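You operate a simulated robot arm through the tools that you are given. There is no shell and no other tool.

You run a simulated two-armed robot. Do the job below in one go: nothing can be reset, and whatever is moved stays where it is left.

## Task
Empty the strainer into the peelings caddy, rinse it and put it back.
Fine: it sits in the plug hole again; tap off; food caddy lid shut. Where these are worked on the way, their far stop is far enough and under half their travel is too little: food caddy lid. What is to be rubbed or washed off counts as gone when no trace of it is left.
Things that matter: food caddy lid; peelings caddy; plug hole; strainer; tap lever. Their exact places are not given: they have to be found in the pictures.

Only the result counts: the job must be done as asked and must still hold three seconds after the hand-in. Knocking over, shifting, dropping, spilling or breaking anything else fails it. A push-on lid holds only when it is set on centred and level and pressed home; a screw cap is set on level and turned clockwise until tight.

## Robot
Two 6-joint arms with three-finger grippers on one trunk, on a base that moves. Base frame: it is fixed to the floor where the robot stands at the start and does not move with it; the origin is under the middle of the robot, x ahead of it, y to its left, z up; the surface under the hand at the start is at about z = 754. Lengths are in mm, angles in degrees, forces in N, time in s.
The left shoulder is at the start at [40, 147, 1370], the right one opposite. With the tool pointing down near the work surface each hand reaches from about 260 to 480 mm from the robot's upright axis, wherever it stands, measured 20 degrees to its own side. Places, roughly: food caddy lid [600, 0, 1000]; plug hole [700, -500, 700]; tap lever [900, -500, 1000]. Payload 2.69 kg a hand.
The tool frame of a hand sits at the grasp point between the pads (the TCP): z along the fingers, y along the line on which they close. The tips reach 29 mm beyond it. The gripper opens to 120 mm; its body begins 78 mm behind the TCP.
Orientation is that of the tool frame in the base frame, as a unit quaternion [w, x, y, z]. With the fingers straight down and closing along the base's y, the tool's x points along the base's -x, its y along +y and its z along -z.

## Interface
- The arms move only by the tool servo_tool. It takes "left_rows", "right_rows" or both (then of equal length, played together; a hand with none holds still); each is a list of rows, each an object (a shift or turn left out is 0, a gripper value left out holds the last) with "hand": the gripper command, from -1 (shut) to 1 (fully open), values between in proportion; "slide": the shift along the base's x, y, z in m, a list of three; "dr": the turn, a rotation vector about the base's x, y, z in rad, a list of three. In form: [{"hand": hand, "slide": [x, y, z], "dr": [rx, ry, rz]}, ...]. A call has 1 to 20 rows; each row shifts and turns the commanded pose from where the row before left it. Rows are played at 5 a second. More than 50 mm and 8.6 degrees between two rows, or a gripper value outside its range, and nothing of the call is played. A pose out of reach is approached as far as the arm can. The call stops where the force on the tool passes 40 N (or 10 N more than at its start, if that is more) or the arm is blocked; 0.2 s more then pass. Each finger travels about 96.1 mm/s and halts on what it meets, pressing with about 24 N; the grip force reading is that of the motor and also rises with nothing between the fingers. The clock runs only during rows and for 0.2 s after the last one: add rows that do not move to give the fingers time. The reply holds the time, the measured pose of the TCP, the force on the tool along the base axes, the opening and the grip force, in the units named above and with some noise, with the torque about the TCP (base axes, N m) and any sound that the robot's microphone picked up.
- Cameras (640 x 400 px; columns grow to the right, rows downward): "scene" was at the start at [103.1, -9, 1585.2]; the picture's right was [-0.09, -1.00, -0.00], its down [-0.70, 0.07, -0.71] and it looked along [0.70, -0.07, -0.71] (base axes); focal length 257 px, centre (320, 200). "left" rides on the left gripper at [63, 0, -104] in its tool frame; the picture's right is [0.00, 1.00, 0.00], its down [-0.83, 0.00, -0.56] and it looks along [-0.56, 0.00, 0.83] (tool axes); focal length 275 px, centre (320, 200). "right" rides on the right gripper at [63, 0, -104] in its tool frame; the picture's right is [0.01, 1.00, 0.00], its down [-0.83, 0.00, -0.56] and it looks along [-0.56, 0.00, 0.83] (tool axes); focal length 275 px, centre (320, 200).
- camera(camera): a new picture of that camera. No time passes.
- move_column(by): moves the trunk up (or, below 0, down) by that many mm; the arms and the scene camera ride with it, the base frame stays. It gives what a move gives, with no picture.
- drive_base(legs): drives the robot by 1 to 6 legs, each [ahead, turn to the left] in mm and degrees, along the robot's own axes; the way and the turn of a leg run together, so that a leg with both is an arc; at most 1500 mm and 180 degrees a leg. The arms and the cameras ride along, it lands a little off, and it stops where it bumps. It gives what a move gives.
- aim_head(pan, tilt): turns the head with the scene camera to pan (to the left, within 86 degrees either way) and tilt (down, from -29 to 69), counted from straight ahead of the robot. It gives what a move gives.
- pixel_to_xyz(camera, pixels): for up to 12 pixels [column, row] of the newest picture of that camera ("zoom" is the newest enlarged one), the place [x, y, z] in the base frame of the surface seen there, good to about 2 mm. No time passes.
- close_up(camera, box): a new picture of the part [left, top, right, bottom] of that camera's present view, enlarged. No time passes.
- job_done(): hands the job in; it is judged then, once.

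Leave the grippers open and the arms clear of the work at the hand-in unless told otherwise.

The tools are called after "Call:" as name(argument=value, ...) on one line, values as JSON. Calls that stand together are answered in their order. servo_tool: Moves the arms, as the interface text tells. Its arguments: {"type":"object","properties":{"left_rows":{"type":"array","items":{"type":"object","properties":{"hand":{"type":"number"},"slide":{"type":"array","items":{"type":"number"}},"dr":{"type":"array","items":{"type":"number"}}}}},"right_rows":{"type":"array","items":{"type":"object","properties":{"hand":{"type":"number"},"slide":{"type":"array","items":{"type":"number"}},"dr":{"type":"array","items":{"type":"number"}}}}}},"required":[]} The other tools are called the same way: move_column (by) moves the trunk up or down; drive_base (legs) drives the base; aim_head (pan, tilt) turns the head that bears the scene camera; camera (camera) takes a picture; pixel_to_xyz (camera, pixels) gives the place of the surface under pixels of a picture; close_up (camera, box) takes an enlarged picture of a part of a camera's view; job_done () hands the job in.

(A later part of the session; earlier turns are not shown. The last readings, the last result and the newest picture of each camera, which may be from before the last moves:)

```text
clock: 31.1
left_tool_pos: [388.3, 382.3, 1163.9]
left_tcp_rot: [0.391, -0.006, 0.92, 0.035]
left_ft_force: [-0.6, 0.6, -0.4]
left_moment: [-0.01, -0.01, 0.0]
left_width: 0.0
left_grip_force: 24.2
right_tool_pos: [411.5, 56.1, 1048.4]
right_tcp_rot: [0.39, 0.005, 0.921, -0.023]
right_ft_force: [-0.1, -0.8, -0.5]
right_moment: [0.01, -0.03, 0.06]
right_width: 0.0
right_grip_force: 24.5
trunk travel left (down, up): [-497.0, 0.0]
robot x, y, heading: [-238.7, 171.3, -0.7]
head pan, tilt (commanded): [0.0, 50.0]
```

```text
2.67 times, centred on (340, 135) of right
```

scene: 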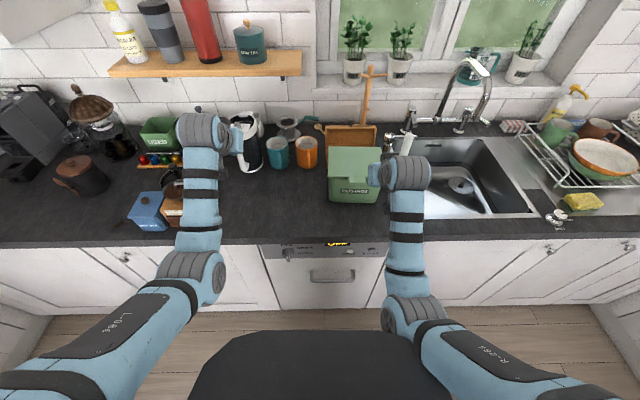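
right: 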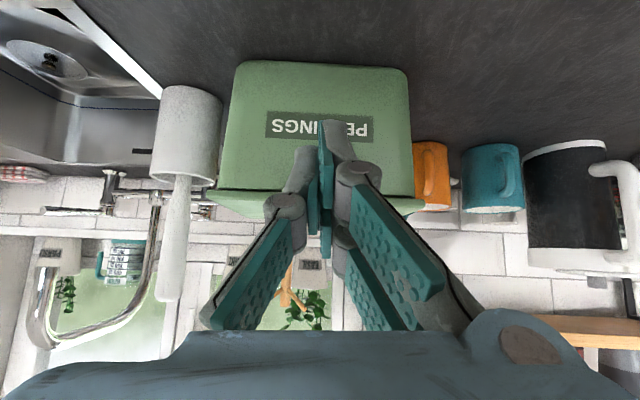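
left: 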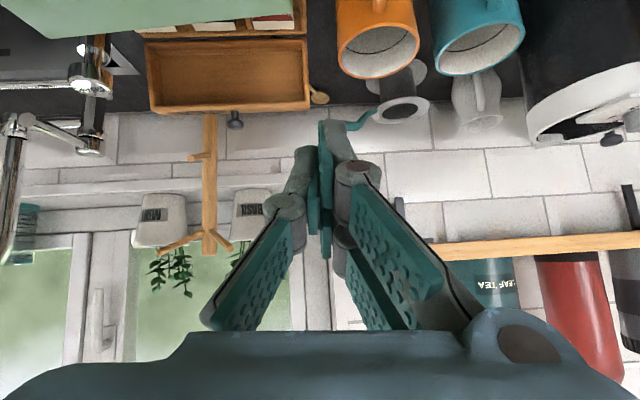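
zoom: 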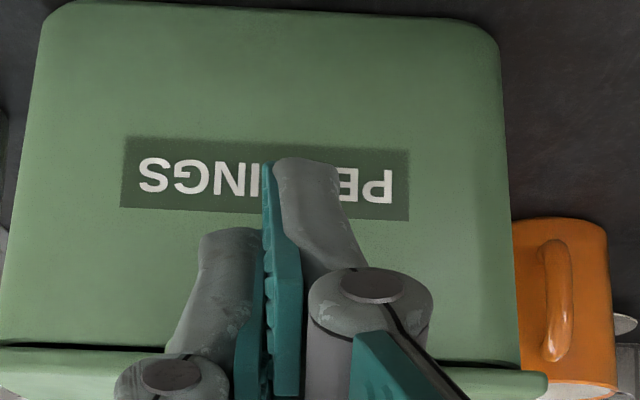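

The fingers are in line with the label and tab. I lower by 22 mm, then go forward 38 mm so that the tip corner gets under the tab.

Call:
servo_tool(right_rows=[{"slide": [0, 0, -0.011]}, {"slide": [0, 0, -0.011]}, {"slide": [0.013, 0, 0]}, {"slide": [0.013, 0, 0]}, {"slide": [0.012, 0, 0]}, {}])

Call:
camera(camera="scene")

Call:
close_up(camera="right", box=[220, 60, 460, 210])

```text
clock: 32.5
left_tool_pos: [389.3, 381.9, 1162.3]
left_tcp_rot: [0.389, -0.005, 0.921, 0.035]
left_ft_force: [-0.4, 0.1, -0.3]
left_moment: [-0.03, 0.01, -0.01]
left_width: 0.0
left_grip_force: 23.9
right_tool_pos: [443.3, 57.2, 1027.2]
right_tcp_rot: [0.39, 0.005, 0.921, -0.024]
right_ft_force: [0.0, -0.5, 0.3]
right_moment: [-0.01, -0.05, -0.01]
right_width: 0.0
right_grip_force: 23.9
right hand out of reach, approached as far as the arm can: row 5
trunk travel left (down, up): [-497.0, 0.0]
robot x, y, heading: [-238.1, 168.9, -1.1]
head pan, tilt (commanded): [0.0, 50.0]
```

```text
taken
```

scene: 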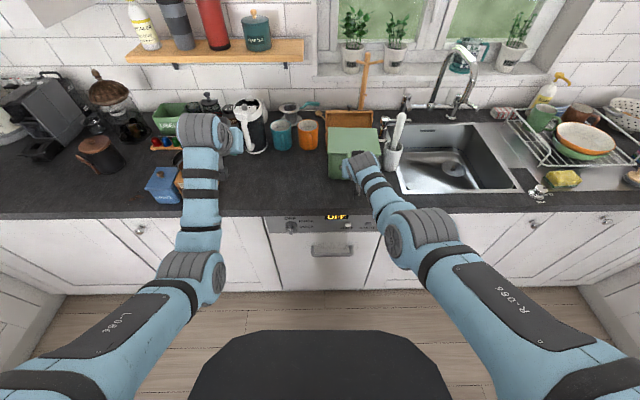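

```text
2.67 times, centred on (340, 135) of right
```

zoom: 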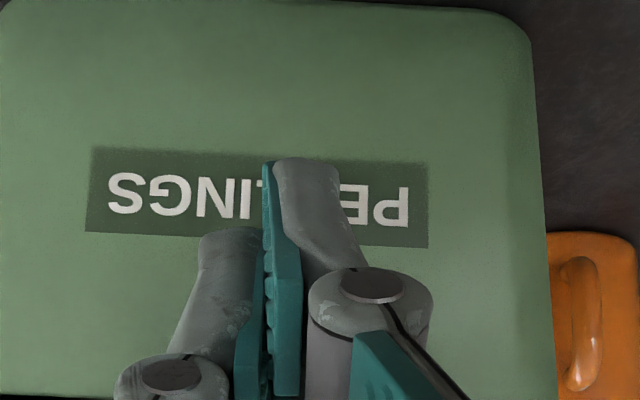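

The reach ended at x=443. I drive ahead 14 mm to bring the tip corner under the tab.

Call:
drive_base(legs=[[14, 0]])

Call:
close_up(camera="scene", box=[300, 110, 420, 200])

Call:
camera(camera="right")

```text
clock: 33.3
left_tool_pos: [401.6, 381.9, 1165.3]
left_tcp_rot: [0.39, -0.005, 0.92, 0.035]
left_ft_force: [-0.3, -0.4, -0.4]
left_moment: [0.01, -0.04, 0.03]
left_width: 0.0
left_grip_force: 24.2
right_tool_pos: [455.6, 56.8, 1029.6]
right_tcp_rot: [0.391, 0.005, 0.92, -0.023]
right_ft_force: [-0.8, 0.1, 0.3]
right_moment: [0.03, 0.0, 0.01]
right_width: 0.0
right_grip_force: 24.0
trunk travel left (down, up): [-497.0, 0.0]
robot x, y, heading: [-228.6, 167.2, -0.8]
head pan, tilt (commanded): [0.0, 50.0]
```

```text
4.44 times, centred on (360, 155) of scene
```

zoom: 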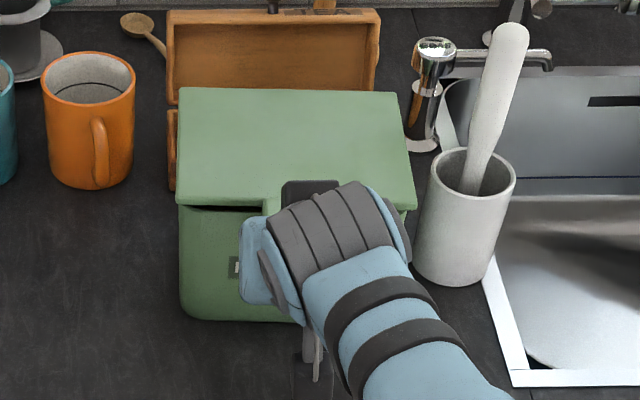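

```text
taken
```

right: 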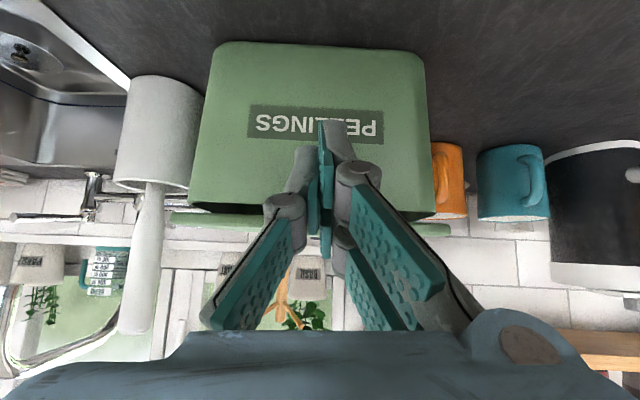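

The tips are under the tab, and the lid already shows a thin dark gap at its front edge. I lift along the lid's arc, first up 52 mm, then up 41 mm and forward 24 mm.

Call:
servo_tool(right_rows=[{"slide": [0.001, 0, 0.015]}, {"slide": [0.002, 0, 0.015]}, {"slide": [0.003, 0, 0.015]}, {"slide": [0.004, 0, 0.014]}, {"slide": [0.007, 0, 0.014]}, {"slide": [0.009, 0, 0.014]}, {}])

Call:
close_up(camera="scene", box=[300, 100, 420, 200])

Call:
camera(camera="right")

```text
clock: 34.9
left_tool_pos: [402.8, 381.0, 1162.4]
left_tcp_rot: [0.389, -0.005, 0.921, 0.035]
left_ft_force: [-0.7, 0.5, 0.1]
left_moment: [0.01, 0.0, 0.0]
left_width: 0.1
left_grip_force: 24.0
right_tool_pos: [484.1, 55.7, 1114.6]
right_tcp_rot: [0.39, 0.005, 0.921, -0.024]
right_ft_force: [-0.5, 0.5, 0.2]
right_moment: [-0.01, -0.02, -0.01]
right_width: 0.2
right_grip_force: 23.8
trunk travel left (down, up): [-497.0, 0.0]
robot x, y, heading: [-223.4, 172.0, -0.7]
head pan, tilt (commanded): [0.0, 50.0]
```

```text
4.00 times, centred on (360, 150) of scene
```

zoom: 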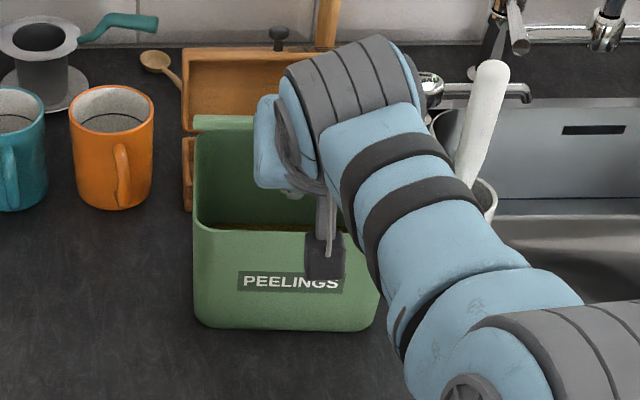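

```text
taken
```

right: 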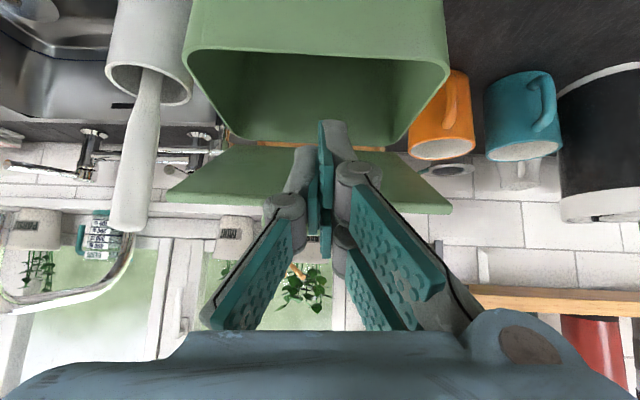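

The lid swung well open. I read points on its plane to get its angle and on the rim of the opening.

Call:
pixel_to_xyz(camera="right", pixels=[[215, 190], [235, 160], [405, 160], [435, 195], [190, 195], [380, 190], [190, 50], [448, 65], [320, 55], [225, 130], [400, 130], [320, 90]])

Call:
camera(camera="scene")

Call:
pixel_to_xyz(camera="scene", pixels=[[350, 130], [352, 132], [348, 134], [365, 131], [350, 155], [370, 155], [350, 160], [389, 140], [349, 157]])

```text
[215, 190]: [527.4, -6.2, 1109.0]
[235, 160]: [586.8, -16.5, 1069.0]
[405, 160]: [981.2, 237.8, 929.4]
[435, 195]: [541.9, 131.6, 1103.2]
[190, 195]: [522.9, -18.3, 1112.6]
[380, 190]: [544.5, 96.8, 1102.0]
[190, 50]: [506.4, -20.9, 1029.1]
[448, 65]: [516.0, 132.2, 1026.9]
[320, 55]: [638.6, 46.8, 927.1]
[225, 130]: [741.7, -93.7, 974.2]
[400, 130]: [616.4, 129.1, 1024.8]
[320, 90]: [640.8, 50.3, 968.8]
```

```text
taken
```

scene: 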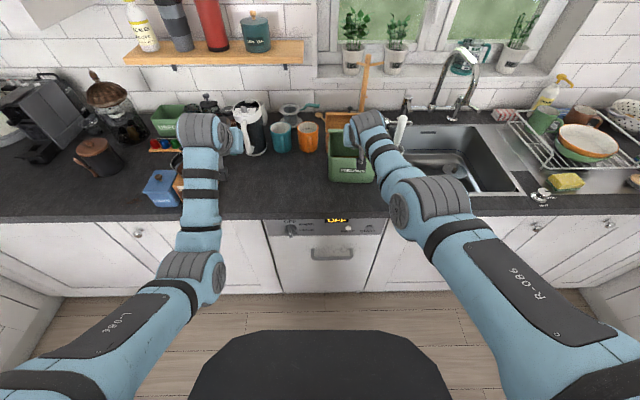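

```text
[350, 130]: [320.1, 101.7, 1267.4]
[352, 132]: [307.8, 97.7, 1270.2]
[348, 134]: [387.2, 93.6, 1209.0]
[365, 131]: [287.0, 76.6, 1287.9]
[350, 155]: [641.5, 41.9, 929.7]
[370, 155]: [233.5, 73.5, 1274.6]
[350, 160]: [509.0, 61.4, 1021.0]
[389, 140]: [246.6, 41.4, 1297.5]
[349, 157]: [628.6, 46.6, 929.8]
```

The lid is at about 34° so far, resting on the tips. My arm is nearly stretched, so I raise the hand 25 mm more and then drive ahead 100 mm, pushing the lid over with the tips.

Call:
servo_tool(right_rows=[{"slide": [0.006, 0, 0.013]}, {"slide": [0.006, 0, 0.012]}, {}])

Call:
drive_base(legs=[[100, 0]])

Call:
camera(camera="right")

Call:
camera(camera="scene")

```text
clock: 35.7
left_tool_pos: [403.6, 382.6, 1161.3]
left_tcp_rot: [0.389, -0.005, 0.92, 0.035]
left_ft_force: [0.7, 0.7, 0.5]
left_moment: [-0.04, 0.03, 0.02]
left_width: 0.1
left_grip_force: 24.6
right_tool_pos: [489.5, 54.3, 1139.3]
right_tcp_rot: [0.389, 0.005, 0.921, -0.023]
right_ft_force: [0.6, 0.2, 0.4]
right_moment: [0.03, 0.02, 0.01]
right_width: 0.0
right_grip_force: 24.5
right hand out of reach, approached as far as the arm can: row 1, 2
trunk travel left (down, up): [-497.0, 0.0]
robot x, y, heading: [-227.2, 170.1, -0.5]
head pan, tilt (commanded): [0.0, 50.0]
```

```text
clock: 36.8
left_tool_pos: [494.1, 381.6, 1166.8]
left_tcp_rot: [0.392, -0.005, 0.919, 0.033]
left_ft_force: [4.4, -0.7, -3.8]
left_moment: [0.03, 0.09, 0.02]
left_width: 0.0
left_grip_force: 23.9
right_tool_pos: [594.9, 57.2, 1148.7]
right_tcp_rot: [0.4, 0.004, 0.916, -0.021]
right_ft_force: [-2.7, -0.6, -3.6]
right_moment: [-0.03, -0.34, 0.05]
right_width: 0.1
right_grip_force: 23.5
trunk travel left (down, up): [-497.0, 0.0]
robot x, y, heading: [-123.1, 168.3, -0.5]
head pan, tilt (commanded): [0.0, 50.0]
```

```text
taken
```

right: 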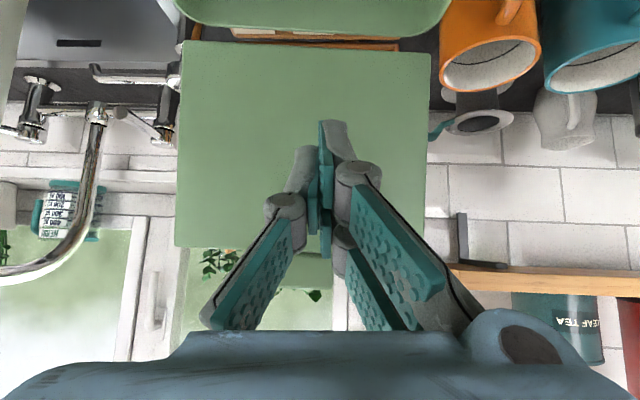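

```text
taken
```

scene: 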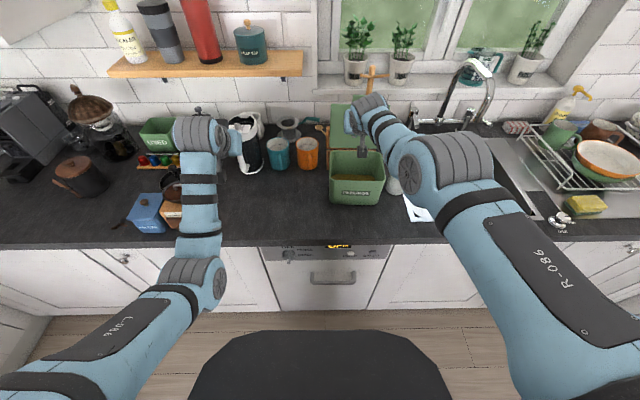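

The lid now stands up. I measure its plane and look for contact.

Call:
pixel_to_xyz(camera="right", pixels=[[200, 60], [200, 140], [200, 230], [410, 60], [410, 140], [410, 230], [300, 285], [250, 235], [315, 30], [300, 60]])

Call:
servo_tool(right_rows=[{}, {}])

```text
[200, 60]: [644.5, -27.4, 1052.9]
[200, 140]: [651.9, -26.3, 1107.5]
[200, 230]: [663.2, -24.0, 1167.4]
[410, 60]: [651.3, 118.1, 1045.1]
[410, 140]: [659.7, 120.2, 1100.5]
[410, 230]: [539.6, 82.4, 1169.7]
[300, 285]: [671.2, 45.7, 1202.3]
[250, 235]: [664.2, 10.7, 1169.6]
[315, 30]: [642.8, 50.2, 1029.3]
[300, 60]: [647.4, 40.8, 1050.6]
```

```text
clock: 37.4
left_tool_pos: [500.9, 381.0, 1162.4]
left_tcp_rot: [0.391, -0.006, 0.92, 0.034]
left_ft_force: [-0.5, -0.6, -0.7]
left_moment: [-0.01, -0.01, 0.02]
left_width: 0.0
left_grip_force: 23.4
right_tool_pos: [601.2, 56.9, 1147.5]
right_tcp_rot: [0.399, 0.006, 0.917, -0.022]
right_ft_force: [0.7, -0.3, -0.1]
right_moment: [-0.01, 0.04, 0.01]
right_width: 0.0
right_grip_force: 24.1
trunk travel left (down, up): [-497.0, 0.0]
robot x, y, heading: [-122.1, 170.2, -0.5]
head pan, tilt (commanded): [0.0, 50.0]
```

The lid leans back about 9° past upright (x 643 at the hinge, 671 at z=1202), so it is at its far stop and stays. I drive back 200 mm, away from the counter, and then fold the right hand back to a tool-down pose close to me.

Call:
drive_base(legs=[[-200, 0]])

Call:
servo_tool(right_rows=[{"slide": [-0.01, -0.02, -0.01], "dr": [0, 0.13, 0]}, {"slide": [-0.01, -0.02, -0.01], "dr": [0, 0.13, 0]}, {"slide": [-0.01, -0.02, -0.01], "dr": [0, 0.13, 0]}, {"slide": [-0.01, -0.03, -0.01], "dr": [0, 0.13, 0]}, {"slide": [-0.02, -0.03, -0.02], "dr": [0, 0.13, 0]}, {"slide": [-0.02, -0.03, -0.02], "dr": [0, 0.12, 0]}, {"slide": [-0.03, -0.02, -0.02]}, {"slide": [-0.03, -0.02, -0.02]}, {"slide": [-0.03, -0.01, -0.02]}, {}])

```text
clock: 39.0
left_tool_pos: [296.6, 383.6, 1164.5]
left_tcp_rot: [0.392, -0.006, 0.919, 0.035]
left_ft_force: [0.2, 0.0, -0.4]
left_moment: [-0.02, 0.01, 0.0]
left_width: 0.2
left_grip_force: 23.9
right_tool_pos: [396.6, 61.9, 1150.3]
right_tcp_rot: [0.401, 0.004, 0.916, -0.02]
right_ft_force: [0.6, -1.2, -0.5]
right_moment: [-0.01, 0.03, 0.03]
right_width: 0.0
right_grip_force: 24.1
trunk travel left (down, up): [-497.0, 0.0]
robot x, y, heading: [-323.4, 173.6, -0.7]
head pan, tilt (commanded): [0.0, 50.0]
```

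```text
clock: 41.2
left_tool_pos: [290.8, 384.9, 1168.1]
left_tcp_rot: [0.393, -0.006, 0.919, 0.034]
left_ft_force: [-0.1, 0.9, 0.3]
left_moment: [-0.02, 0.01, 0.04]
left_width: 0.0
left_grip_force: 23.7
right_tool_pos: [229.1, -152.5, 1002.6]
right_tcp_rot: [0.029, -0.005, 0.999, -0.02]
right_ft_force: [0.8, -0.1, -0.5]
right_moment: [-0.02, 0.03, -0.01]
right_width: 0.2
right_grip_force: 24.5
right hand out of reach, approached as far as the arm can: row 1, 2, 3, 4, 5, 6, 7, 8, 9
trunk travel left (down, up): [-497.0, 0.0]
robot x, y, heading: [-322.2, 173.1, -0.3]
head pan, tilt (commanded): [0.0, 50.0]
```

I take a scene picture to check the caddy and lid after the hand has left.

Call:
camera(camera="scene")

Call:
close_up(camera="scene", box=[300, 70, 428, 170])

```text
taken
```

scene: 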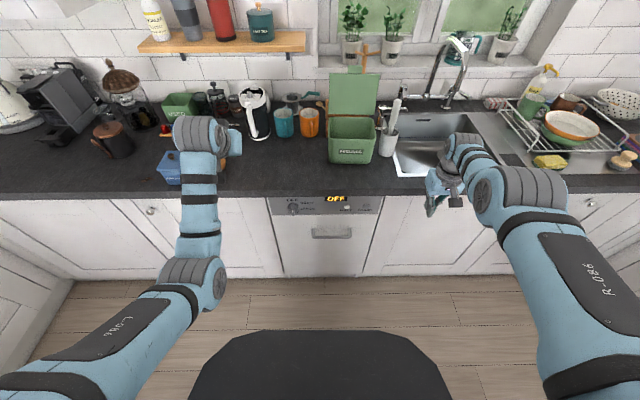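

```text
4.00 times, centred on (364, 120) of scene
```

zoom: 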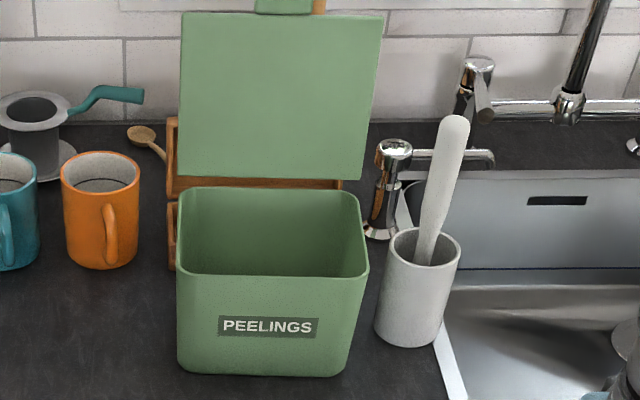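

The lid stands open and the caddy is still upright. Now I drive to the sink side: turn right 90°, 470 mm ahead, turn left 90°, all well away from the counter.

Call:
drive_base(legs=[[0, -90], [470, 0], [0, 90]])

Call:
camera(camera="scene")

```text
clock: 51.6
left_tool_pos: [287.3, -38.4, 1165.7]
left_tcp_rot: [0.392, -0.035, 0.918, 0.047]
left_ft_force: [-0.5, -0.4, -0.5]
left_moment: [0.01, -0.04, -0.02]
left_width: 0.0
left_grip_force: 23.7
right_tool_pos: [259.8, -579.2, 1002.7]
right_tcp_rot: [0.03, -0.034, 0.999, -0.02]
right_ft_force: [-0.4, 0.5, 0.3]
right_moment: [-0.03, -0.01, 0.01]
right_width: 0.1
right_grip_force: 24.2
trunk travel left (down, up): [-497.0, 0.0]
robot x, y, heading: [-310.9, -286.0, 3.4]
head pan, tilt (commanded): [0.0, 50.0]
```

```text
taken
```

scene: 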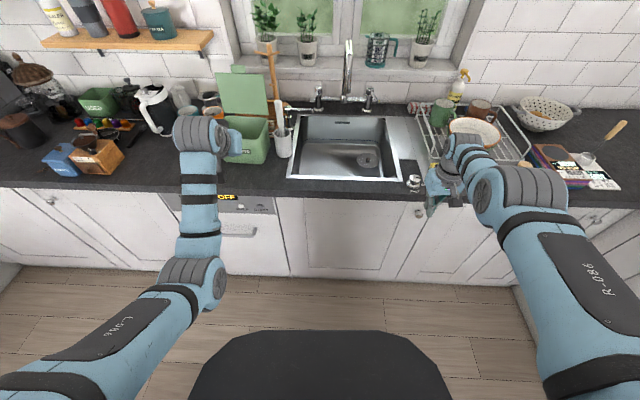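

I am at (-311,-286), turned 3.4° left. I correct the heading and take a closer look at the sink and tap from here.

Call:
drive_base(legs=[[0, -3.4]])

Call:
close_up(camera="scene", box=[270, 30, 430, 190])

Call:
camera(camera="scene")

```text
clock: 52.5
left_tool_pos: [301.2, -72.0, 1166.9]
left_tcp_rot: [0.393, -0.008, 0.919, 0.034]
left_ft_force: [0.2, 0.4, 0.7]
left_moment: [-0.01, -0.01, 0.03]
left_width: 0.0
left_grip_force: 23.8
right_tool_pos: [241.2, -609.8, 1002.9]
right_tcp_rot: [0.03, -0.005, 0.999, -0.022]
right_ft_force: [-0.6, -0.2, -0.1]
right_moment: [-0.03, -0.02, 0.0]
right_width: 0.2
right_grip_force: 23.9
trunk travel left (down, up): [-497.0, 0.0]
robot x, y, heading: [-313.5, -287.8, -0.4]
head pan, tilt (commanded): [0.0, 50.0]
```

```text
2.50 times, centred on (350, 110) of scene
```

zoom: 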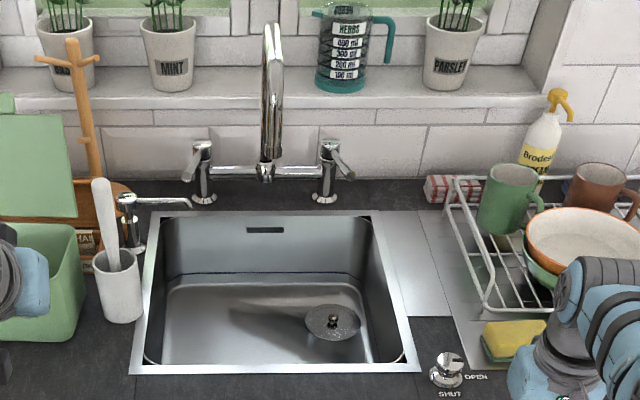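

```text
taken
```

scene: 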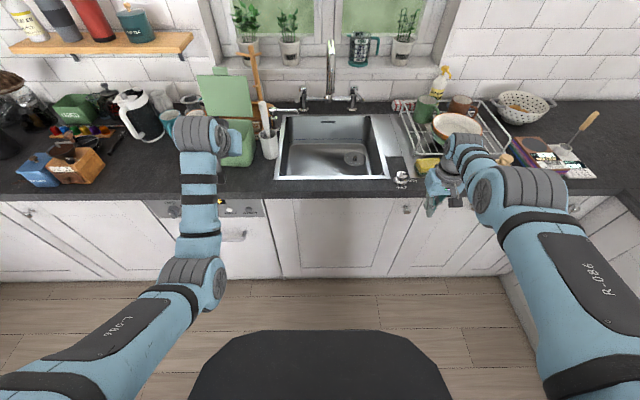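

I see a knob marked OPEN/SHUT on the counter at zoom (448,370); I leave that alone. Before taking the strainer I test here, in free space, whether the right hand can be turned far enough to empty it: pitching the tool forward and up by 135°.

Call:
servo_tool(right_rows=[{"slide": [0.0034, 0.0069, 0.009], "dr": [0, -0.147, 0]}, {"slide": [0.0034, 0.0069, 0.009], "dr": [0, -0.147, 0]}, {"slide": [0.0034, 0.0069, 0.009], "dr": [0, -0.147, 0]}, {"slide": [0.0034, 0.0069, 0.009], "dr": [0, -0.147, 0]}, {"slide": [0.0034, 0.0069, 0.009], "dr": [0, -0.147, 0]}, {"slide": [0.0034, 0.0069, 0.009], "dr": [0, -0.147, 0]}, {"slide": [0.0034, 0.0069, 0.009], "dr": [0, -0.147, 0]}, {"slide": [0.0034, 0.0069, 0.009], "dr": [0, -0.147, 0]}, {"slide": [0.0034, 0.0069, 0.009], "dr": [0, -0.147, 0]}, {"slide": [0.0034, 0.0069, 0.009], "dr": [0, -0.147, 0]}, {"slide": [0.0034, 0.0069, 0.009], "dr": [0, -0.147, 0]}, {"slide": [0.0034, 0.0069, 0.009], "dr": [0, -0.147, 0]}, {"slide": [0.0034, 0.0069, 0.009], "dr": [0, -0.147, 0]}, {"slide": [0.0034, 0.0069, 0.009], "dr": [0, -0.147, 0]}, {"slide": [0.0034, 0.0069, 0.009], "dr": [0, -0.147, 0]}, {"slide": [0.0034, 0.0069, 0.009], "dr": [0, -0.147, 0]}, {}])

Call:
camera(camera="scene")

```text
clock: 56.1
left_tool_pos: [302.7, -73.0, 1165.9]
left_tcp_rot: [0.393, -0.008, 0.919, 0.036]
left_ft_force: [0.5, -0.4, 0.2]
left_moment: [0.01, 0.0, -0.02]
left_width: 0.2
left_grip_force: 24.2
right_tool_pos: [352.7, -556.5, 1272.3]
right_tcp_rot: [0.87, -0.048, 0.489, 0.019]
right_ft_force: [-0.3, -0.1, -1.0]
right_moment: [0.0, 0.01, -0.02]
right_width: 0.0
right_grip_force: 23.2
right hand out of reach, approached as far as the arm can: row 1, 2, 3, 4, 5, 6, 7, 9, 10, 11, 12, 13, 14, 15, 16
trunk travel left (down, up): [-497.0, 0.0]
robot x, y, heading: [-311.0, -284.9, -0.4]
head pan, tilt (commanded): [0.0, 50.0]
```

```text
taken
```

scene: 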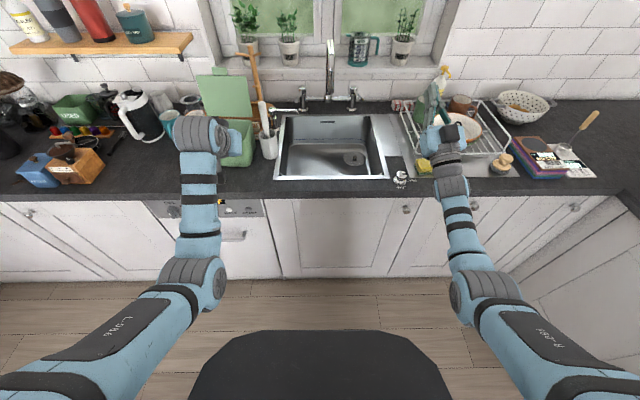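

It pitched to 121° (tool pointing forward and 31° up) without trouble. I test another 25°.

Call:
servo_tool(right_rows=[{"slide": [0, 0, 0], "dr": [0, -0.147, 0]}, {"slide": [0, 0, 0], "dr": [0, -0.147, 0]}, {"slide": [0, 0, 0], "dr": [0, -0.147, 0]}, {}])

```text
clock: 57.1
left_tool_pos: [303.5, -72.9, 1167.4]
left_tcp_rot: [0.392, -0.007, 0.919, 0.035]
left_ft_force: [0.0, 0.3, 0.6]
left_moment: [0.0, -0.02, 0.01]
left_width: 0.0
left_grip_force: 24.1
right_tool_pos: [349.7, -555.6, 1312.1]
right_tcp_rot: [0.926, -0.107, 0.361, 0.028]
right_ft_force: [0.0, 0.6, -0.2]
right_moment: [0.0, -0.01, -0.01]
right_width: 0.0
right_grip_force: 24.4
right hand out of reach, approached as far as the arm can: row 1, 2, 3
trunk travel left (down, up): [-497.0, 0.0]
robot x, y, heading: [-312.3, -287.5, -0.2]
head pan, tilt (commanded): [0.0, 50.0]
```

It reaches about 137°, which should be enough to empty the strainer. I turn the right hand back to pointing down and open it.

Call:
servo_tool(right_rows=[{"slide": [-0.004, -0.001, -0.019], "dr": [0, 0.147, 0]}, {"slide": [-0.004, -0.001, -0.019], "dr": [0, 0.147, 0]}, {"slide": [-0.004, -0.001, -0.019], "dr": [0, 0.147, 0]}, {"slide": [-0.004, -0.001, -0.019], "dr": [0, 0.147, 0]}, {"slide": [-0.004, -0.001, -0.019], "dr": [0, 0.147, 0]}, {"slide": [-0.004, -0.001, -0.019], "dr": [0, 0.147, 0]}, {"slide": [-0.004, -0.001, -0.019], "dr": [0, 0.147, 0]}, {"slide": [-0.004, -0.001, -0.019], "dr": [0, 0.147, 0]}, {"slide": [-0.004, -0.001, -0.019], "dr": [0, 0.147, 0]}, {"slide": [-0.004, -0.001, -0.019], "dr": [0, 0.147, 0]}, {"slide": [-0.004, -0.001, -0.019], "dr": [0, 0.147, 0]}, {"slide": [-0.004, -0.001, -0.019], "dr": [0, 0.147, 0]}, {"slide": [-0.004, -0.001, -0.019], "dr": [0, 0.147, 0]}, {"slide": [-0.004, -0.001, -0.019], "dr": [0, 0.147, 0]}, {"slide": [-0.004, -0.001, -0.019], "dr": [0, 0.147, 0]}, {"slide": [-0.004, -0.001, -0.019], "dr": [0, 0.147, 0]}, {"dr": [-0.1, 0.02, 0]}, {"dr": [-0.1, 0.02, 0]}, {}])

```text
clock: 61.1
left_tool_pos: [301.5, -72.9, 1165.3]
left_tcp_rot: [0.393, -0.008, 0.919, 0.036]
left_ft_force: [0.3, 1.3, 0.0]
left_moment: [0.01, -0.02, -0.02]
left_width: 0.0
left_grip_force: 24.1
right_tool_pos: [232.6, -564.5, 1013.5]
right_tcp_rot: [0.001, -0.014, 1.0, 0.009]
right_ft_force: [0.6, -0.3, 0.7]
right_moment: [-0.01, 0.0, -0.01]
right_width: 0.1
right_grip_force: 24.4
right hand out of reach, approached as far as the arm can: row 15, 16
trunk travel left (down, up): [-497.0, 0.0]
robot x, y, heading: [-313.5, -288.0, -0.4]
head pan, tilt (commanded): [0.0, 50.0]
```

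The right hand points down again at (233,-565,1013). My left hand would run into the open lid and the brush when I drive up to the sink, so I swing it out to my left side, turning it with the arm.

Call:
servo_tool(left_rows=[{"slide": [-0.00725, 0.04595, 0], "dr": [0, 0, 0.0803]}, {"slide": [-0.011, 0.0451, 0], "dr": [0, 0, 0.0803]}, {"slide": [-0.0145, 0.0442, 0], "dr": [0, 0, 0.0803]}, {"slide": [-0.018, 0.0428, 0], "dr": [0, 0, 0.0803]}, {"slide": [-0.0214, 0.0413, 0], "dr": [0, 0, 0.0803]}, {"slide": [-0.0246, 0.0394, 0], "dr": [0, 0, 0.0803]}, {"slide": [-0.0277, 0.0373, 0], "dr": [0, 0, 0.0803]}, {"slide": [-0.0306, 0.035, 0], "dr": [0, 0, 0.0803]}, {"slide": [-0.0333, 0.0324, 0], "dr": [0, 0, 0.0803]}, {"slide": [-0.0358, 0.0296, 0], "dr": [0, 0, 0.0803]}, {"slide": [-0.0381, 0.0266, 0], "dr": [0, 0, 0.0803]}, {"slide": [-0.0401, 0.0236, 0], "dr": [0, 0, 0.0803]}, {"slide": [-0.0418, 0.0202, 0], "dr": [0, 0, 0.0803]}, {"slide": [-0.0434, 0.0168, 0], "dr": [0, 0, 0.0803]}, {"slide": [-0.0445, 0.0133, 0], "dr": [0, 0, 0.0803]}, {"slide": [-0.0454, 0.0096, 0], "dr": [0, 0, 0.0803]}, {"slide": [-0.0461, 0.006, 0], "dr": [0, 0, 0.0803]}, {"slide": [-0.0464, 0.0023, 0], "dr": [0, 0, 0.0803]}, {"slide": [-0.0464, -0.0015, 0], "dr": [0, 0, 0.0803]}, {"slide": [-0.0462, -0.0052, 0], "dr": [0, 0, 0.0803]}])

Call:
aim_head(pan=0, tilt=45)

Call:
camera(camera="scene")

```text
clock: 65.3
left_tool_pos: [-246.6, 202.0, 1037.7]
left_tcp_rot: [-0.254, 0.667, -0.619, -0.328]
left_ft_force: [-0.1, 0.1, -0.2]
left_moment: [0.0, -0.04, 0.01]
left_width: 0.0
left_grip_force: 24.0
left hand out of reach, approached as far as the arm can: row 10, 11, 12, 13, 14, 15, 16, 18, 19, 20
right_tool_pos: [231.4, -564.2, 1013.9]
right_tcp_rot: [0.001, -0.016, 1.0, 0.01]
right_ft_force: [0.9, 0.2, 0.1]
right_moment: [-0.01, -0.01, 0.04]
right_width: 0.1
right_grip_force: 24.2
trunk travel left (down, up): [-497.0, 0.0]
robot x, y, heading: [-310.6, -288.5, -0.7]
head pan, tilt (commanded): [0.0, 50.0]
```

```text
clock: 65.9
left_tool_pos: [-245.1, 201.8, 1039.9]
left_tcp_rot: [-0.254, 0.666, -0.619, -0.328]
left_ft_force: [0.2, 1.1, -0.3]
left_moment: [-0.02, 0.02, -0.01]
left_width: 0.2
left_grip_force: 24.0
right_tool_pos: [231.6, -565.4, 1014.6]
right_tcp_rot: [0.002, -0.015, 1.0, 0.009]
right_ft_force: [-0.1, 0.4, -0.4]
right_moment: [-0.04, 0.0, 0.01]
right_width: 0.0
right_grip_force: 23.7
trunk travel left (down, up): [-497.0, 0.0]
robot x, y, heading: [-315.2, -288.2, -0.0]
head pan, tilt (commanded): [0.0, 45.0]
```

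```text
taken
```

scene: 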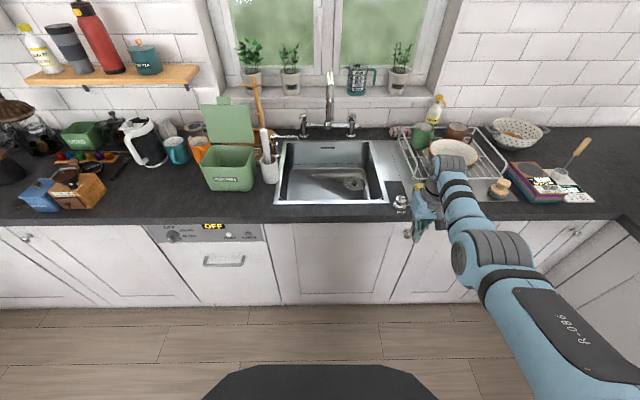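

The left hand is tucked at my left side. I shift the right hand 110 mm to the left (to y≈-455), open it, then drive ahead 420 mm.

Call:
servo_tool(right_rows=[{"slide": [0, 0.028, 0], "hand": -0.2}, {"slide": [0, 0.028, 0]}, {"slide": [0, 0.027, 0]}, {"slide": [0, 0.027, 0]}, {}])

Call:
drive_base(legs=[[420, 0]])

Call:
camera(camera="scene")

Call:
camera(camera="right")

```text
clock: 67.1
left_tool_pos: [-245.2, 201.4, 1037.5]
left_tcp_rot: [-0.253, 0.667, -0.62, -0.328]
left_ft_force: [0.3, -0.2, 0.2]
left_moment: [0.02, 0.03, 0.01]
left_width: 0.0
left_grip_force: 23.4
right_tool_pos: [230.6, -455.4, 1015.7]
right_tcp_rot: [0.001, -0.014, 1.0, 0.01]
right_ft_force: [-0.2, 0.5, 0.2]
right_moment: [0.01, 0.0, 0.02]
right_width: 48.1
right_grip_force: 0.1
trunk travel left (down, up): [-497.0, 0.0]
robot x, y, heading: [-314.6, -286.5, -0.8]
head pan, tilt (commanded): [0.0, 45.0]
```

```text
clock: 69.7
left_tool_pos: [157.3, 200.4, 1038.4]
left_tcp_rot: [-0.252, 0.67, -0.616, -0.328]
left_ft_force: [-0.2, -0.1, -0.1]
left_moment: [-0.03, 0.0, -0.05]
left_width: 0.2
left_grip_force: 24.3
right_tool_pos: [640.7, -451.7, 1016.9]
right_tcp_rot: [0.001, -0.019, 1.0, 0.009]
right_ft_force: [0.0, -0.4, 0.2]
right_moment: [0.02, -0.04, 0.0]
right_width: 48.1
right_grip_force: 0.1
trunk travel left (down, up): [-497.0, 0.0]
robot x, y, heading: [99.0, -288.1, 0.1]
head pan, tilt (commanded): [0.0, 45.0]
```

```text
taken
```

scene: 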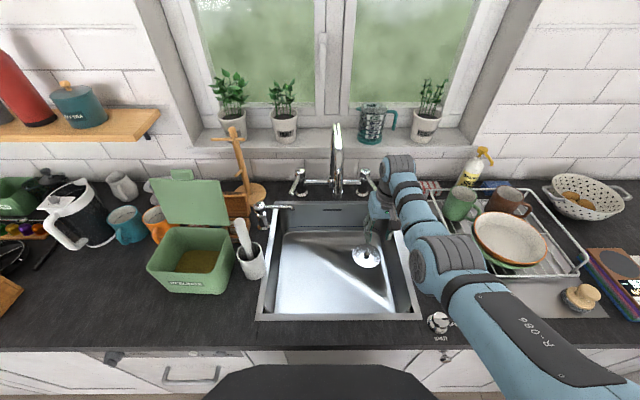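

```text
taken
```

right: 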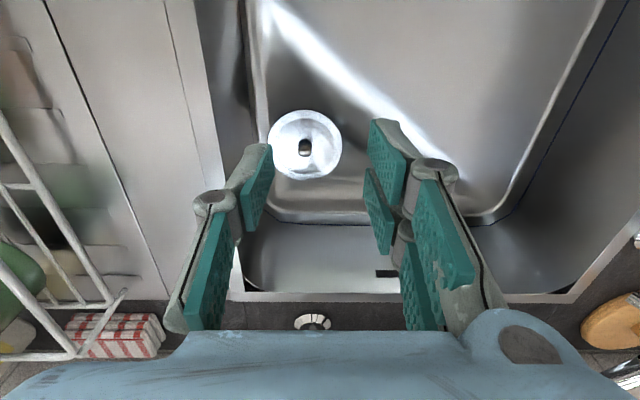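

I am at (99,-288), heading 0.1°. The right camera sees the strainer at (305,145). I enlarge it.

Call:
close_up(camera="right", box=[255, 100, 355, 190])

Call:
pixel_to_xyz(camera="right", pixels=[[304, 147], [305, 143], [305, 152], [268, 145], [342, 145], [305, 110], [305, 180], [290, 145], [320, 145], [305, 125], [305, 165], [313, 322]])

```text
4.44 times, centred on (305, 145) of right
```

zoom: 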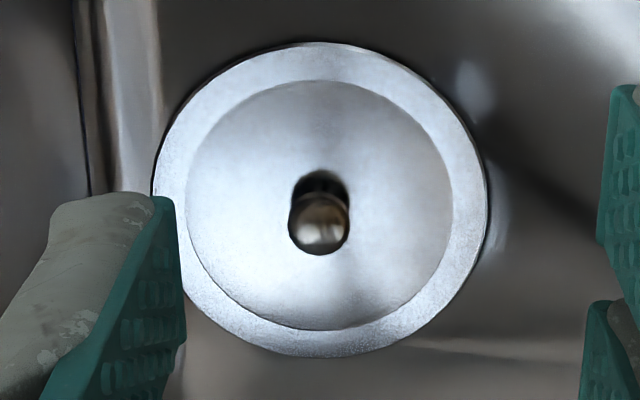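

```text
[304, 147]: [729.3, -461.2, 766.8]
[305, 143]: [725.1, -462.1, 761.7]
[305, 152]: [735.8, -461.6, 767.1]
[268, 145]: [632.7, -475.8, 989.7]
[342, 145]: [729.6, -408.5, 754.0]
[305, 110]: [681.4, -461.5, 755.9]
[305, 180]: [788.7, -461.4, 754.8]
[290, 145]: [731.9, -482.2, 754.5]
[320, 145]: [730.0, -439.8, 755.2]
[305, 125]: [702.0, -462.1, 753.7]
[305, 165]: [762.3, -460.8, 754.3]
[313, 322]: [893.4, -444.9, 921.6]
```

The strainer has a flat rim, a shallow dish at z≈754 and a knob about 19 mm wide with its top at 767, centred at (732,-461). I look at my own wrist and the lever to judge how near they come.

Call:
close_up(camera="scene", box=[330, 130, 460, 260])

Call:
pixel_to_xyz(camera="scene", pixels=[[400, 160], [395, 175], [412, 190], [385, 190], [378, 205], [400, 215], [372, 195], [364, 184], [362, 176], [398, 240], [375, 213], [388, 160]])

```text
3.08 times, centred on (395, 195) of scene
```

zoom: 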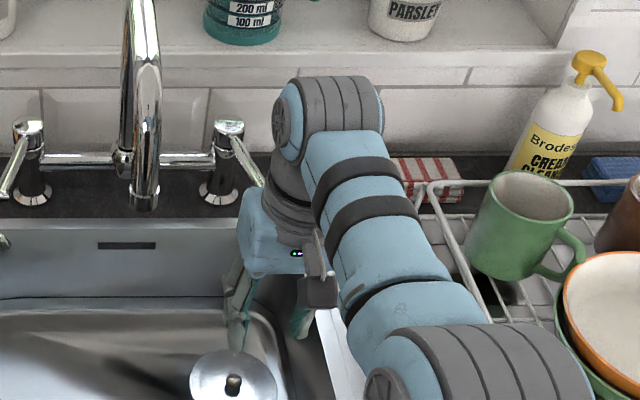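

```text
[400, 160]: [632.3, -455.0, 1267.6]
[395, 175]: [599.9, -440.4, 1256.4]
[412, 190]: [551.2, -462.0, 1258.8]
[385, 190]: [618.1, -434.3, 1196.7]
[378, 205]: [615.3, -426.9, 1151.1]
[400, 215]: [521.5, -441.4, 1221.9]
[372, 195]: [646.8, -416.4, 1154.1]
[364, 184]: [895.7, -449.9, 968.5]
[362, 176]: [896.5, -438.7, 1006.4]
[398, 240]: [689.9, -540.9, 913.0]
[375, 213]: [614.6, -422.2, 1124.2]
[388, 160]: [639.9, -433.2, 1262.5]
```

I read the lever's rod and tip places in this enlarged view.

Call:
pixel_to_xyz(camera="zoom", pixels=[[228, 125], [235, 140], [243, 155], [251, 168], [259, 181], [228, 150], [146, 200], [143, 150], [147, 100], [30, 125], [15, 170], [245, 240]])

```text
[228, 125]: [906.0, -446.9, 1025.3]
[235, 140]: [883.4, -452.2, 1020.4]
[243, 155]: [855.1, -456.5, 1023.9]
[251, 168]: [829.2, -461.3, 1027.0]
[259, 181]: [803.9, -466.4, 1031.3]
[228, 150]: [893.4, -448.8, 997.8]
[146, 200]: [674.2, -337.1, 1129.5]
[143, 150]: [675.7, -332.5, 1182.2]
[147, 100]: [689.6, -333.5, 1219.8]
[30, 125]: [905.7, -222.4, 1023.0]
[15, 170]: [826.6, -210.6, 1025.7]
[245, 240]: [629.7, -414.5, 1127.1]
```

The rod runs from the pivot (906,-446) to the tip near (790,-469,1033). I will first turn on the tap with the right hand: I close it, tilt it 30° forward and raise it above lever height.

Call:
servo_tool(right_rows=[{"slide": [0, 0.005, 0.02], "dr": [0, -0.13, 0], "hand": -1}, {"slide": [0, 0.005, 0.02], "dr": [0, -0.13, 0]}, {"slide": [0, 0.005, 0.02], "dr": [0, -0.13, 0]}, {"slide": [0, 0.005, 0.02], "dr": [0, -0.13, 0]}, {}])

Call:
drive_base(legs=[[86, 0]])

Call:
camera(camera="scene")

Call:
camera(camera="right")

```text
clock: 70.9
left_tool_pos: [160.0, 201.2, 1039.2]
left_tcp_rot: [-0.252, 0.67, -0.617, -0.329]
left_ft_force: [0.2, -0.2, 0.2]
left_moment: [0.01, 0.04, -0.03]
left_width: 0.3
left_grip_force: 24.8
right_tool_pos: [642.8, -430.4, 1096.5]
right_tcp_rot: [0.258, -0.023, 0.966, 0.006]
right_ft_force: [-0.2, -0.4, -0.5]
right_moment: [-0.01, 0.01, -0.03]
right_width: 0.0
right_grip_force: 24.1
trunk travel left (down, up): [-497.0, 0.0]
robot x, y, heading: [96.3, -290.6, 0.4]
head pan, tilt (commanded): [0.0, 45.0]
```

```text
clock: 71.9
left_tool_pos: [207.9, 199.7, 1039.1]
left_tcp_rot: [-0.252, 0.67, -0.616, -0.328]
left_ft_force: [-0.3, 0.4, 0.5]
left_moment: [0.01, 0.0, -0.02]
left_width: 0.0
left_grip_force: 23.9
right_tool_pos: [692.1, -430.5, 1098.3]
right_tcp_rot: [0.259, -0.022, 0.966, 0.005]
right_ft_force: [-0.8, -0.6, 0.2]
right_moment: [-0.01, 0.01, 0.0]
right_width: 0.4
right_grip_force: 24.0
trunk travel left (down, up): [-497.0, 0.0]
robot x, y, heading: [150.7, -289.5, -0.2]
head pan, tilt (commanded): [0.0, 45.0]
stopped in leg 1: the robot was blocked; the commanded pose is now the measured one
```

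```text
taken
```

scene: 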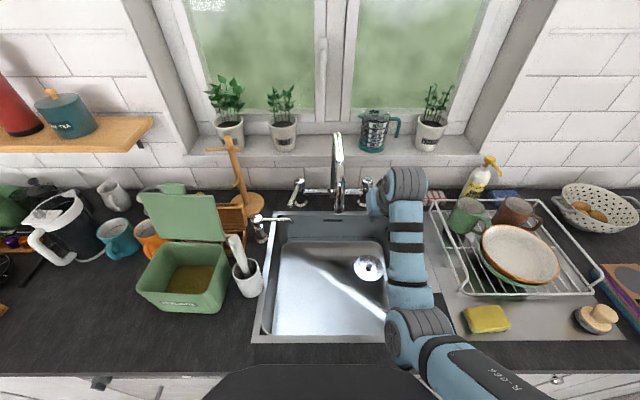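

```text
taken
```

right: 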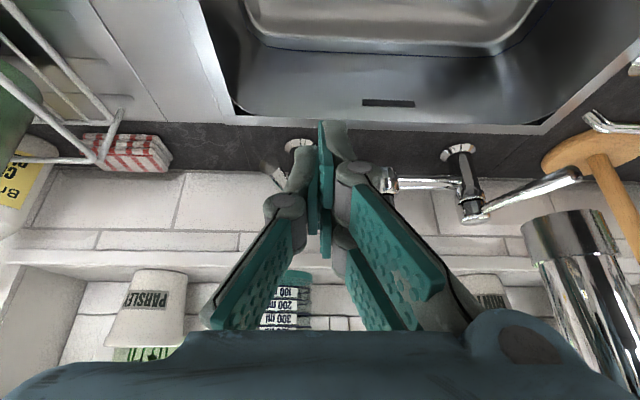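

The base is stopped by the cabinet at x≈151; that is my nearest stand. The arm can still reach the lever with a 40° tilt. I move the closed hand forward at z≈1098 on the inner (+y) side of the lever, then down beside it.

Call:
servo_tool(right_rows=[{"slide": [0.022, 0.002, 0], "dr": [0, -0.085, 0]}, {"slide": [0.022, 0.002, 0], "dr": [0, -0.085, 0]}, {"slide": [0.022, 0.001, 0]}, {"slide": [0.022, 0, 0]}, {"slide": [0.02, 0, -0.008]}, {"slide": [0, 0, -0.025]}, {"slide": [0, 0, -0.025]}, {}])

Call:
camera(camera="right")

Call:
close_up(camera="scene", box=[290, 130, 450, 260])

```text
clock: 73.7
left_tool_pos: [210.9, 200.5, 1039.4]
left_tcp_rot: [-0.252, 0.67, -0.616, -0.329]
left_ft_force: [1.3, 0.5, 0.0]
left_moment: [0.01, 0.0, 0.03]
left_width: 0.0
left_grip_force: 24.2
right_tool_pos: [803.5, -424.4, 1037.8]
right_tcp_rot: [0.339, -0.022, 0.94, 0.003]
right_ft_force: [-0.2, 0.2, 0.4]
right_moment: [-0.01, 0.0, 0.01]
right_width: 0.0
right_grip_force: 24.0
trunk travel left (down, up): [-497.0, 0.0]
robot x, y, heading: [150.3, -286.8, 0.2]
head pan, tilt (commanded): [0.0, 45.0]
```

```text
taken
```

right: 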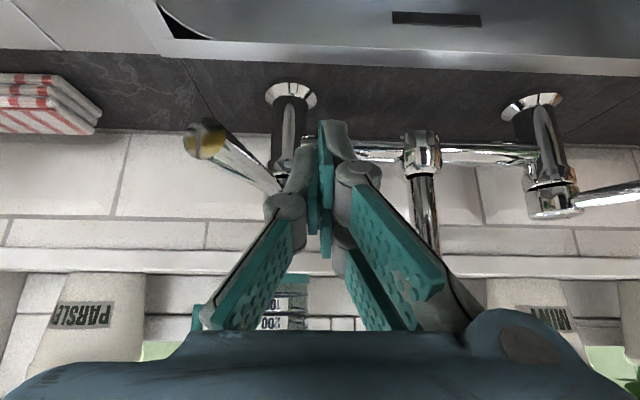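

```text
3.08 times, centred on (370, 195) of scene
```

zoom: 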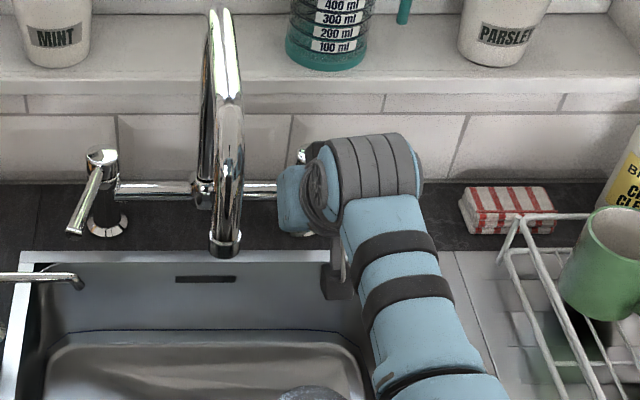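

The lever's rod lies just on the -y side of my fingers (tip at (205,138), rod to (285,185)). I push it gently outward (toward -y) in small steps and read force and sound.

Call:
servo_tool(right_rows=[{"slide": [0, -0.01, 0]}, {"slide": [0, -0.01, 0]}, {"slide": [0, -0.01, 0]}, {"slide": [0, -0.01, 0]}, {"slide": [0, -0.01, 0]}, {}])

Call:
camera(camera="right")

```text
clock: 75.1
left_tool_pos: [211.2, 200.0, 1038.2]
left_tcp_rot: [-0.251, 0.67, -0.616, -0.33]
left_ft_force: [0.2, 0.0, 0.7]
left_moment: [-0.01, -0.02, -0.01]
left_width: 0.1
left_grip_force: 24.1
right_tool_pos: [803.9, -476.2, 1037.6]
right_tcp_rot: [0.339, -0.022, 0.941, 0.003]
right_ft_force: [0.2, -0.6, -0.3]
right_moment: [0.01, -0.01, -0.01]
right_width: 0.1
right_grip_force: 24.1
trunk travel left (down, up): [-497.0, 0.0]
robot x, y, heading: [151.3, -287.0, 0.1]
head pan, tilt (commanded): [0.0, 45.0]
```

```text
taken
```

right: 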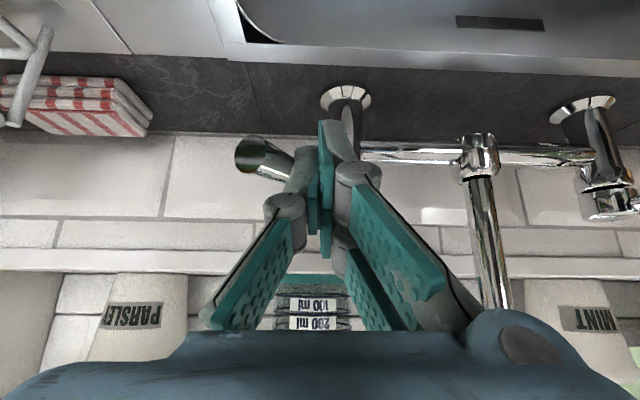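

The lever seems to have turned a little without much force. I read its tip.

Call:
pixel_to_xyz(camera="right", pixels=[[245, 155], [262, 158], [278, 163], [345, 105], [340, 120]])

Call:
close_up(camera="right", box=[200, 80, 400, 205])

Call:
close_up(camera="scene", box=[290, 130, 450, 260])

```text
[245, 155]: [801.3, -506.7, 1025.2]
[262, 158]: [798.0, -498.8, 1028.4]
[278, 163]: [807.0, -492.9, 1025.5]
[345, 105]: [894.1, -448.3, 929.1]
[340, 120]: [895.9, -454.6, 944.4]
```

```text
3.20 times, centred on (300, 142) of right
```

zoom: 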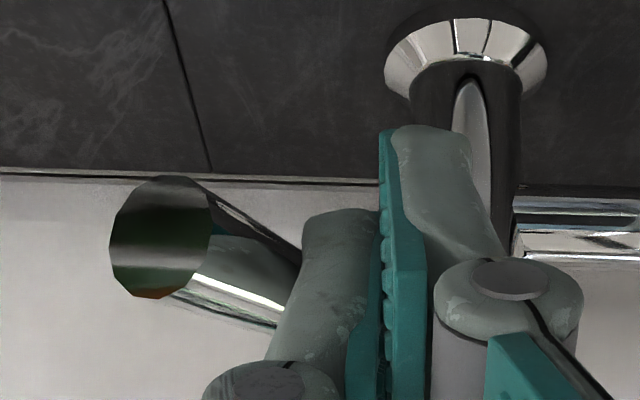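

```text
3.08 times, centred on (370, 195) of scene
```

zoom: 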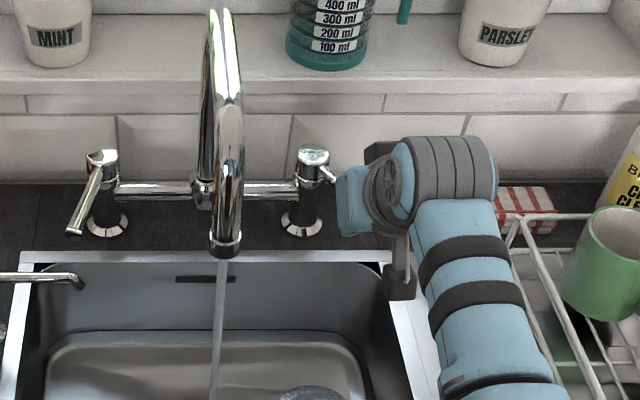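

Water is running in a thin stream: pushing outward opens the tap, lever at about 29°. I open it a bit more, to about 38°, then retreat inward and up.

Call:
servo_tool(right_rows=[{"slide": [0.006, -0.01, 0]}, {"slide": [0.006, -0.011, 0]}, {}, {"slide": [-0.005, 0.012, 0]}, {"slide": [0, 0.01, 0.02]}, {"slide": [-0.02, 0.01, 0.03]}, {"slide": [-0.03, 0, 0.02]}, {}])

Call:
close_up(camera="scene", box=[290, 130, 450, 260])

```text
clock: 76.9
left_tool_pos: [211.7, 200.1, 1038.5]
left_tcp_rot: [-0.253, 0.669, -0.617, -0.329]
left_ft_force: [-0.3, -0.3, 0.3]
left_moment: [-0.03, 0.01, -0.01]
left_width: 0.0
left_grip_force: 24.1
right_tool_pos: [761.2, -464.2, 1107.7]
right_tcp_rot: [0.339, -0.021, 0.941, 0.002]
right_ft_force: [-1.1, -0.4, -0.5]
right_moment: [0.0, 0.0, 0.01]
right_width: 0.2
right_grip_force: 23.6
trunk travel left (down, up): [-497.0, 0.0]
robot x, y, heading: [153.3, -288.6, 0.1]
head pan, tilt (commanded): [0.0, 45.0]
```

```text
3.08 times, centred on (370, 195) of scene
```

zoom: 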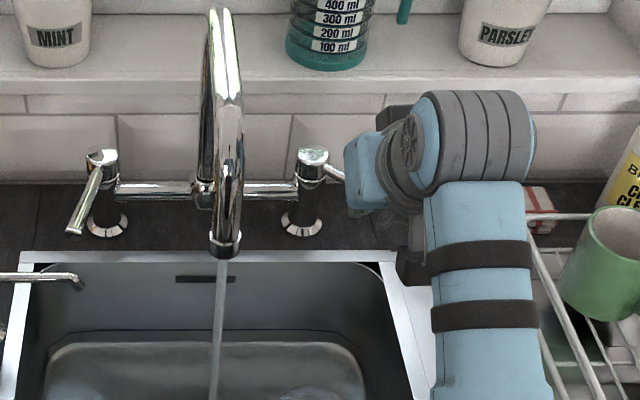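

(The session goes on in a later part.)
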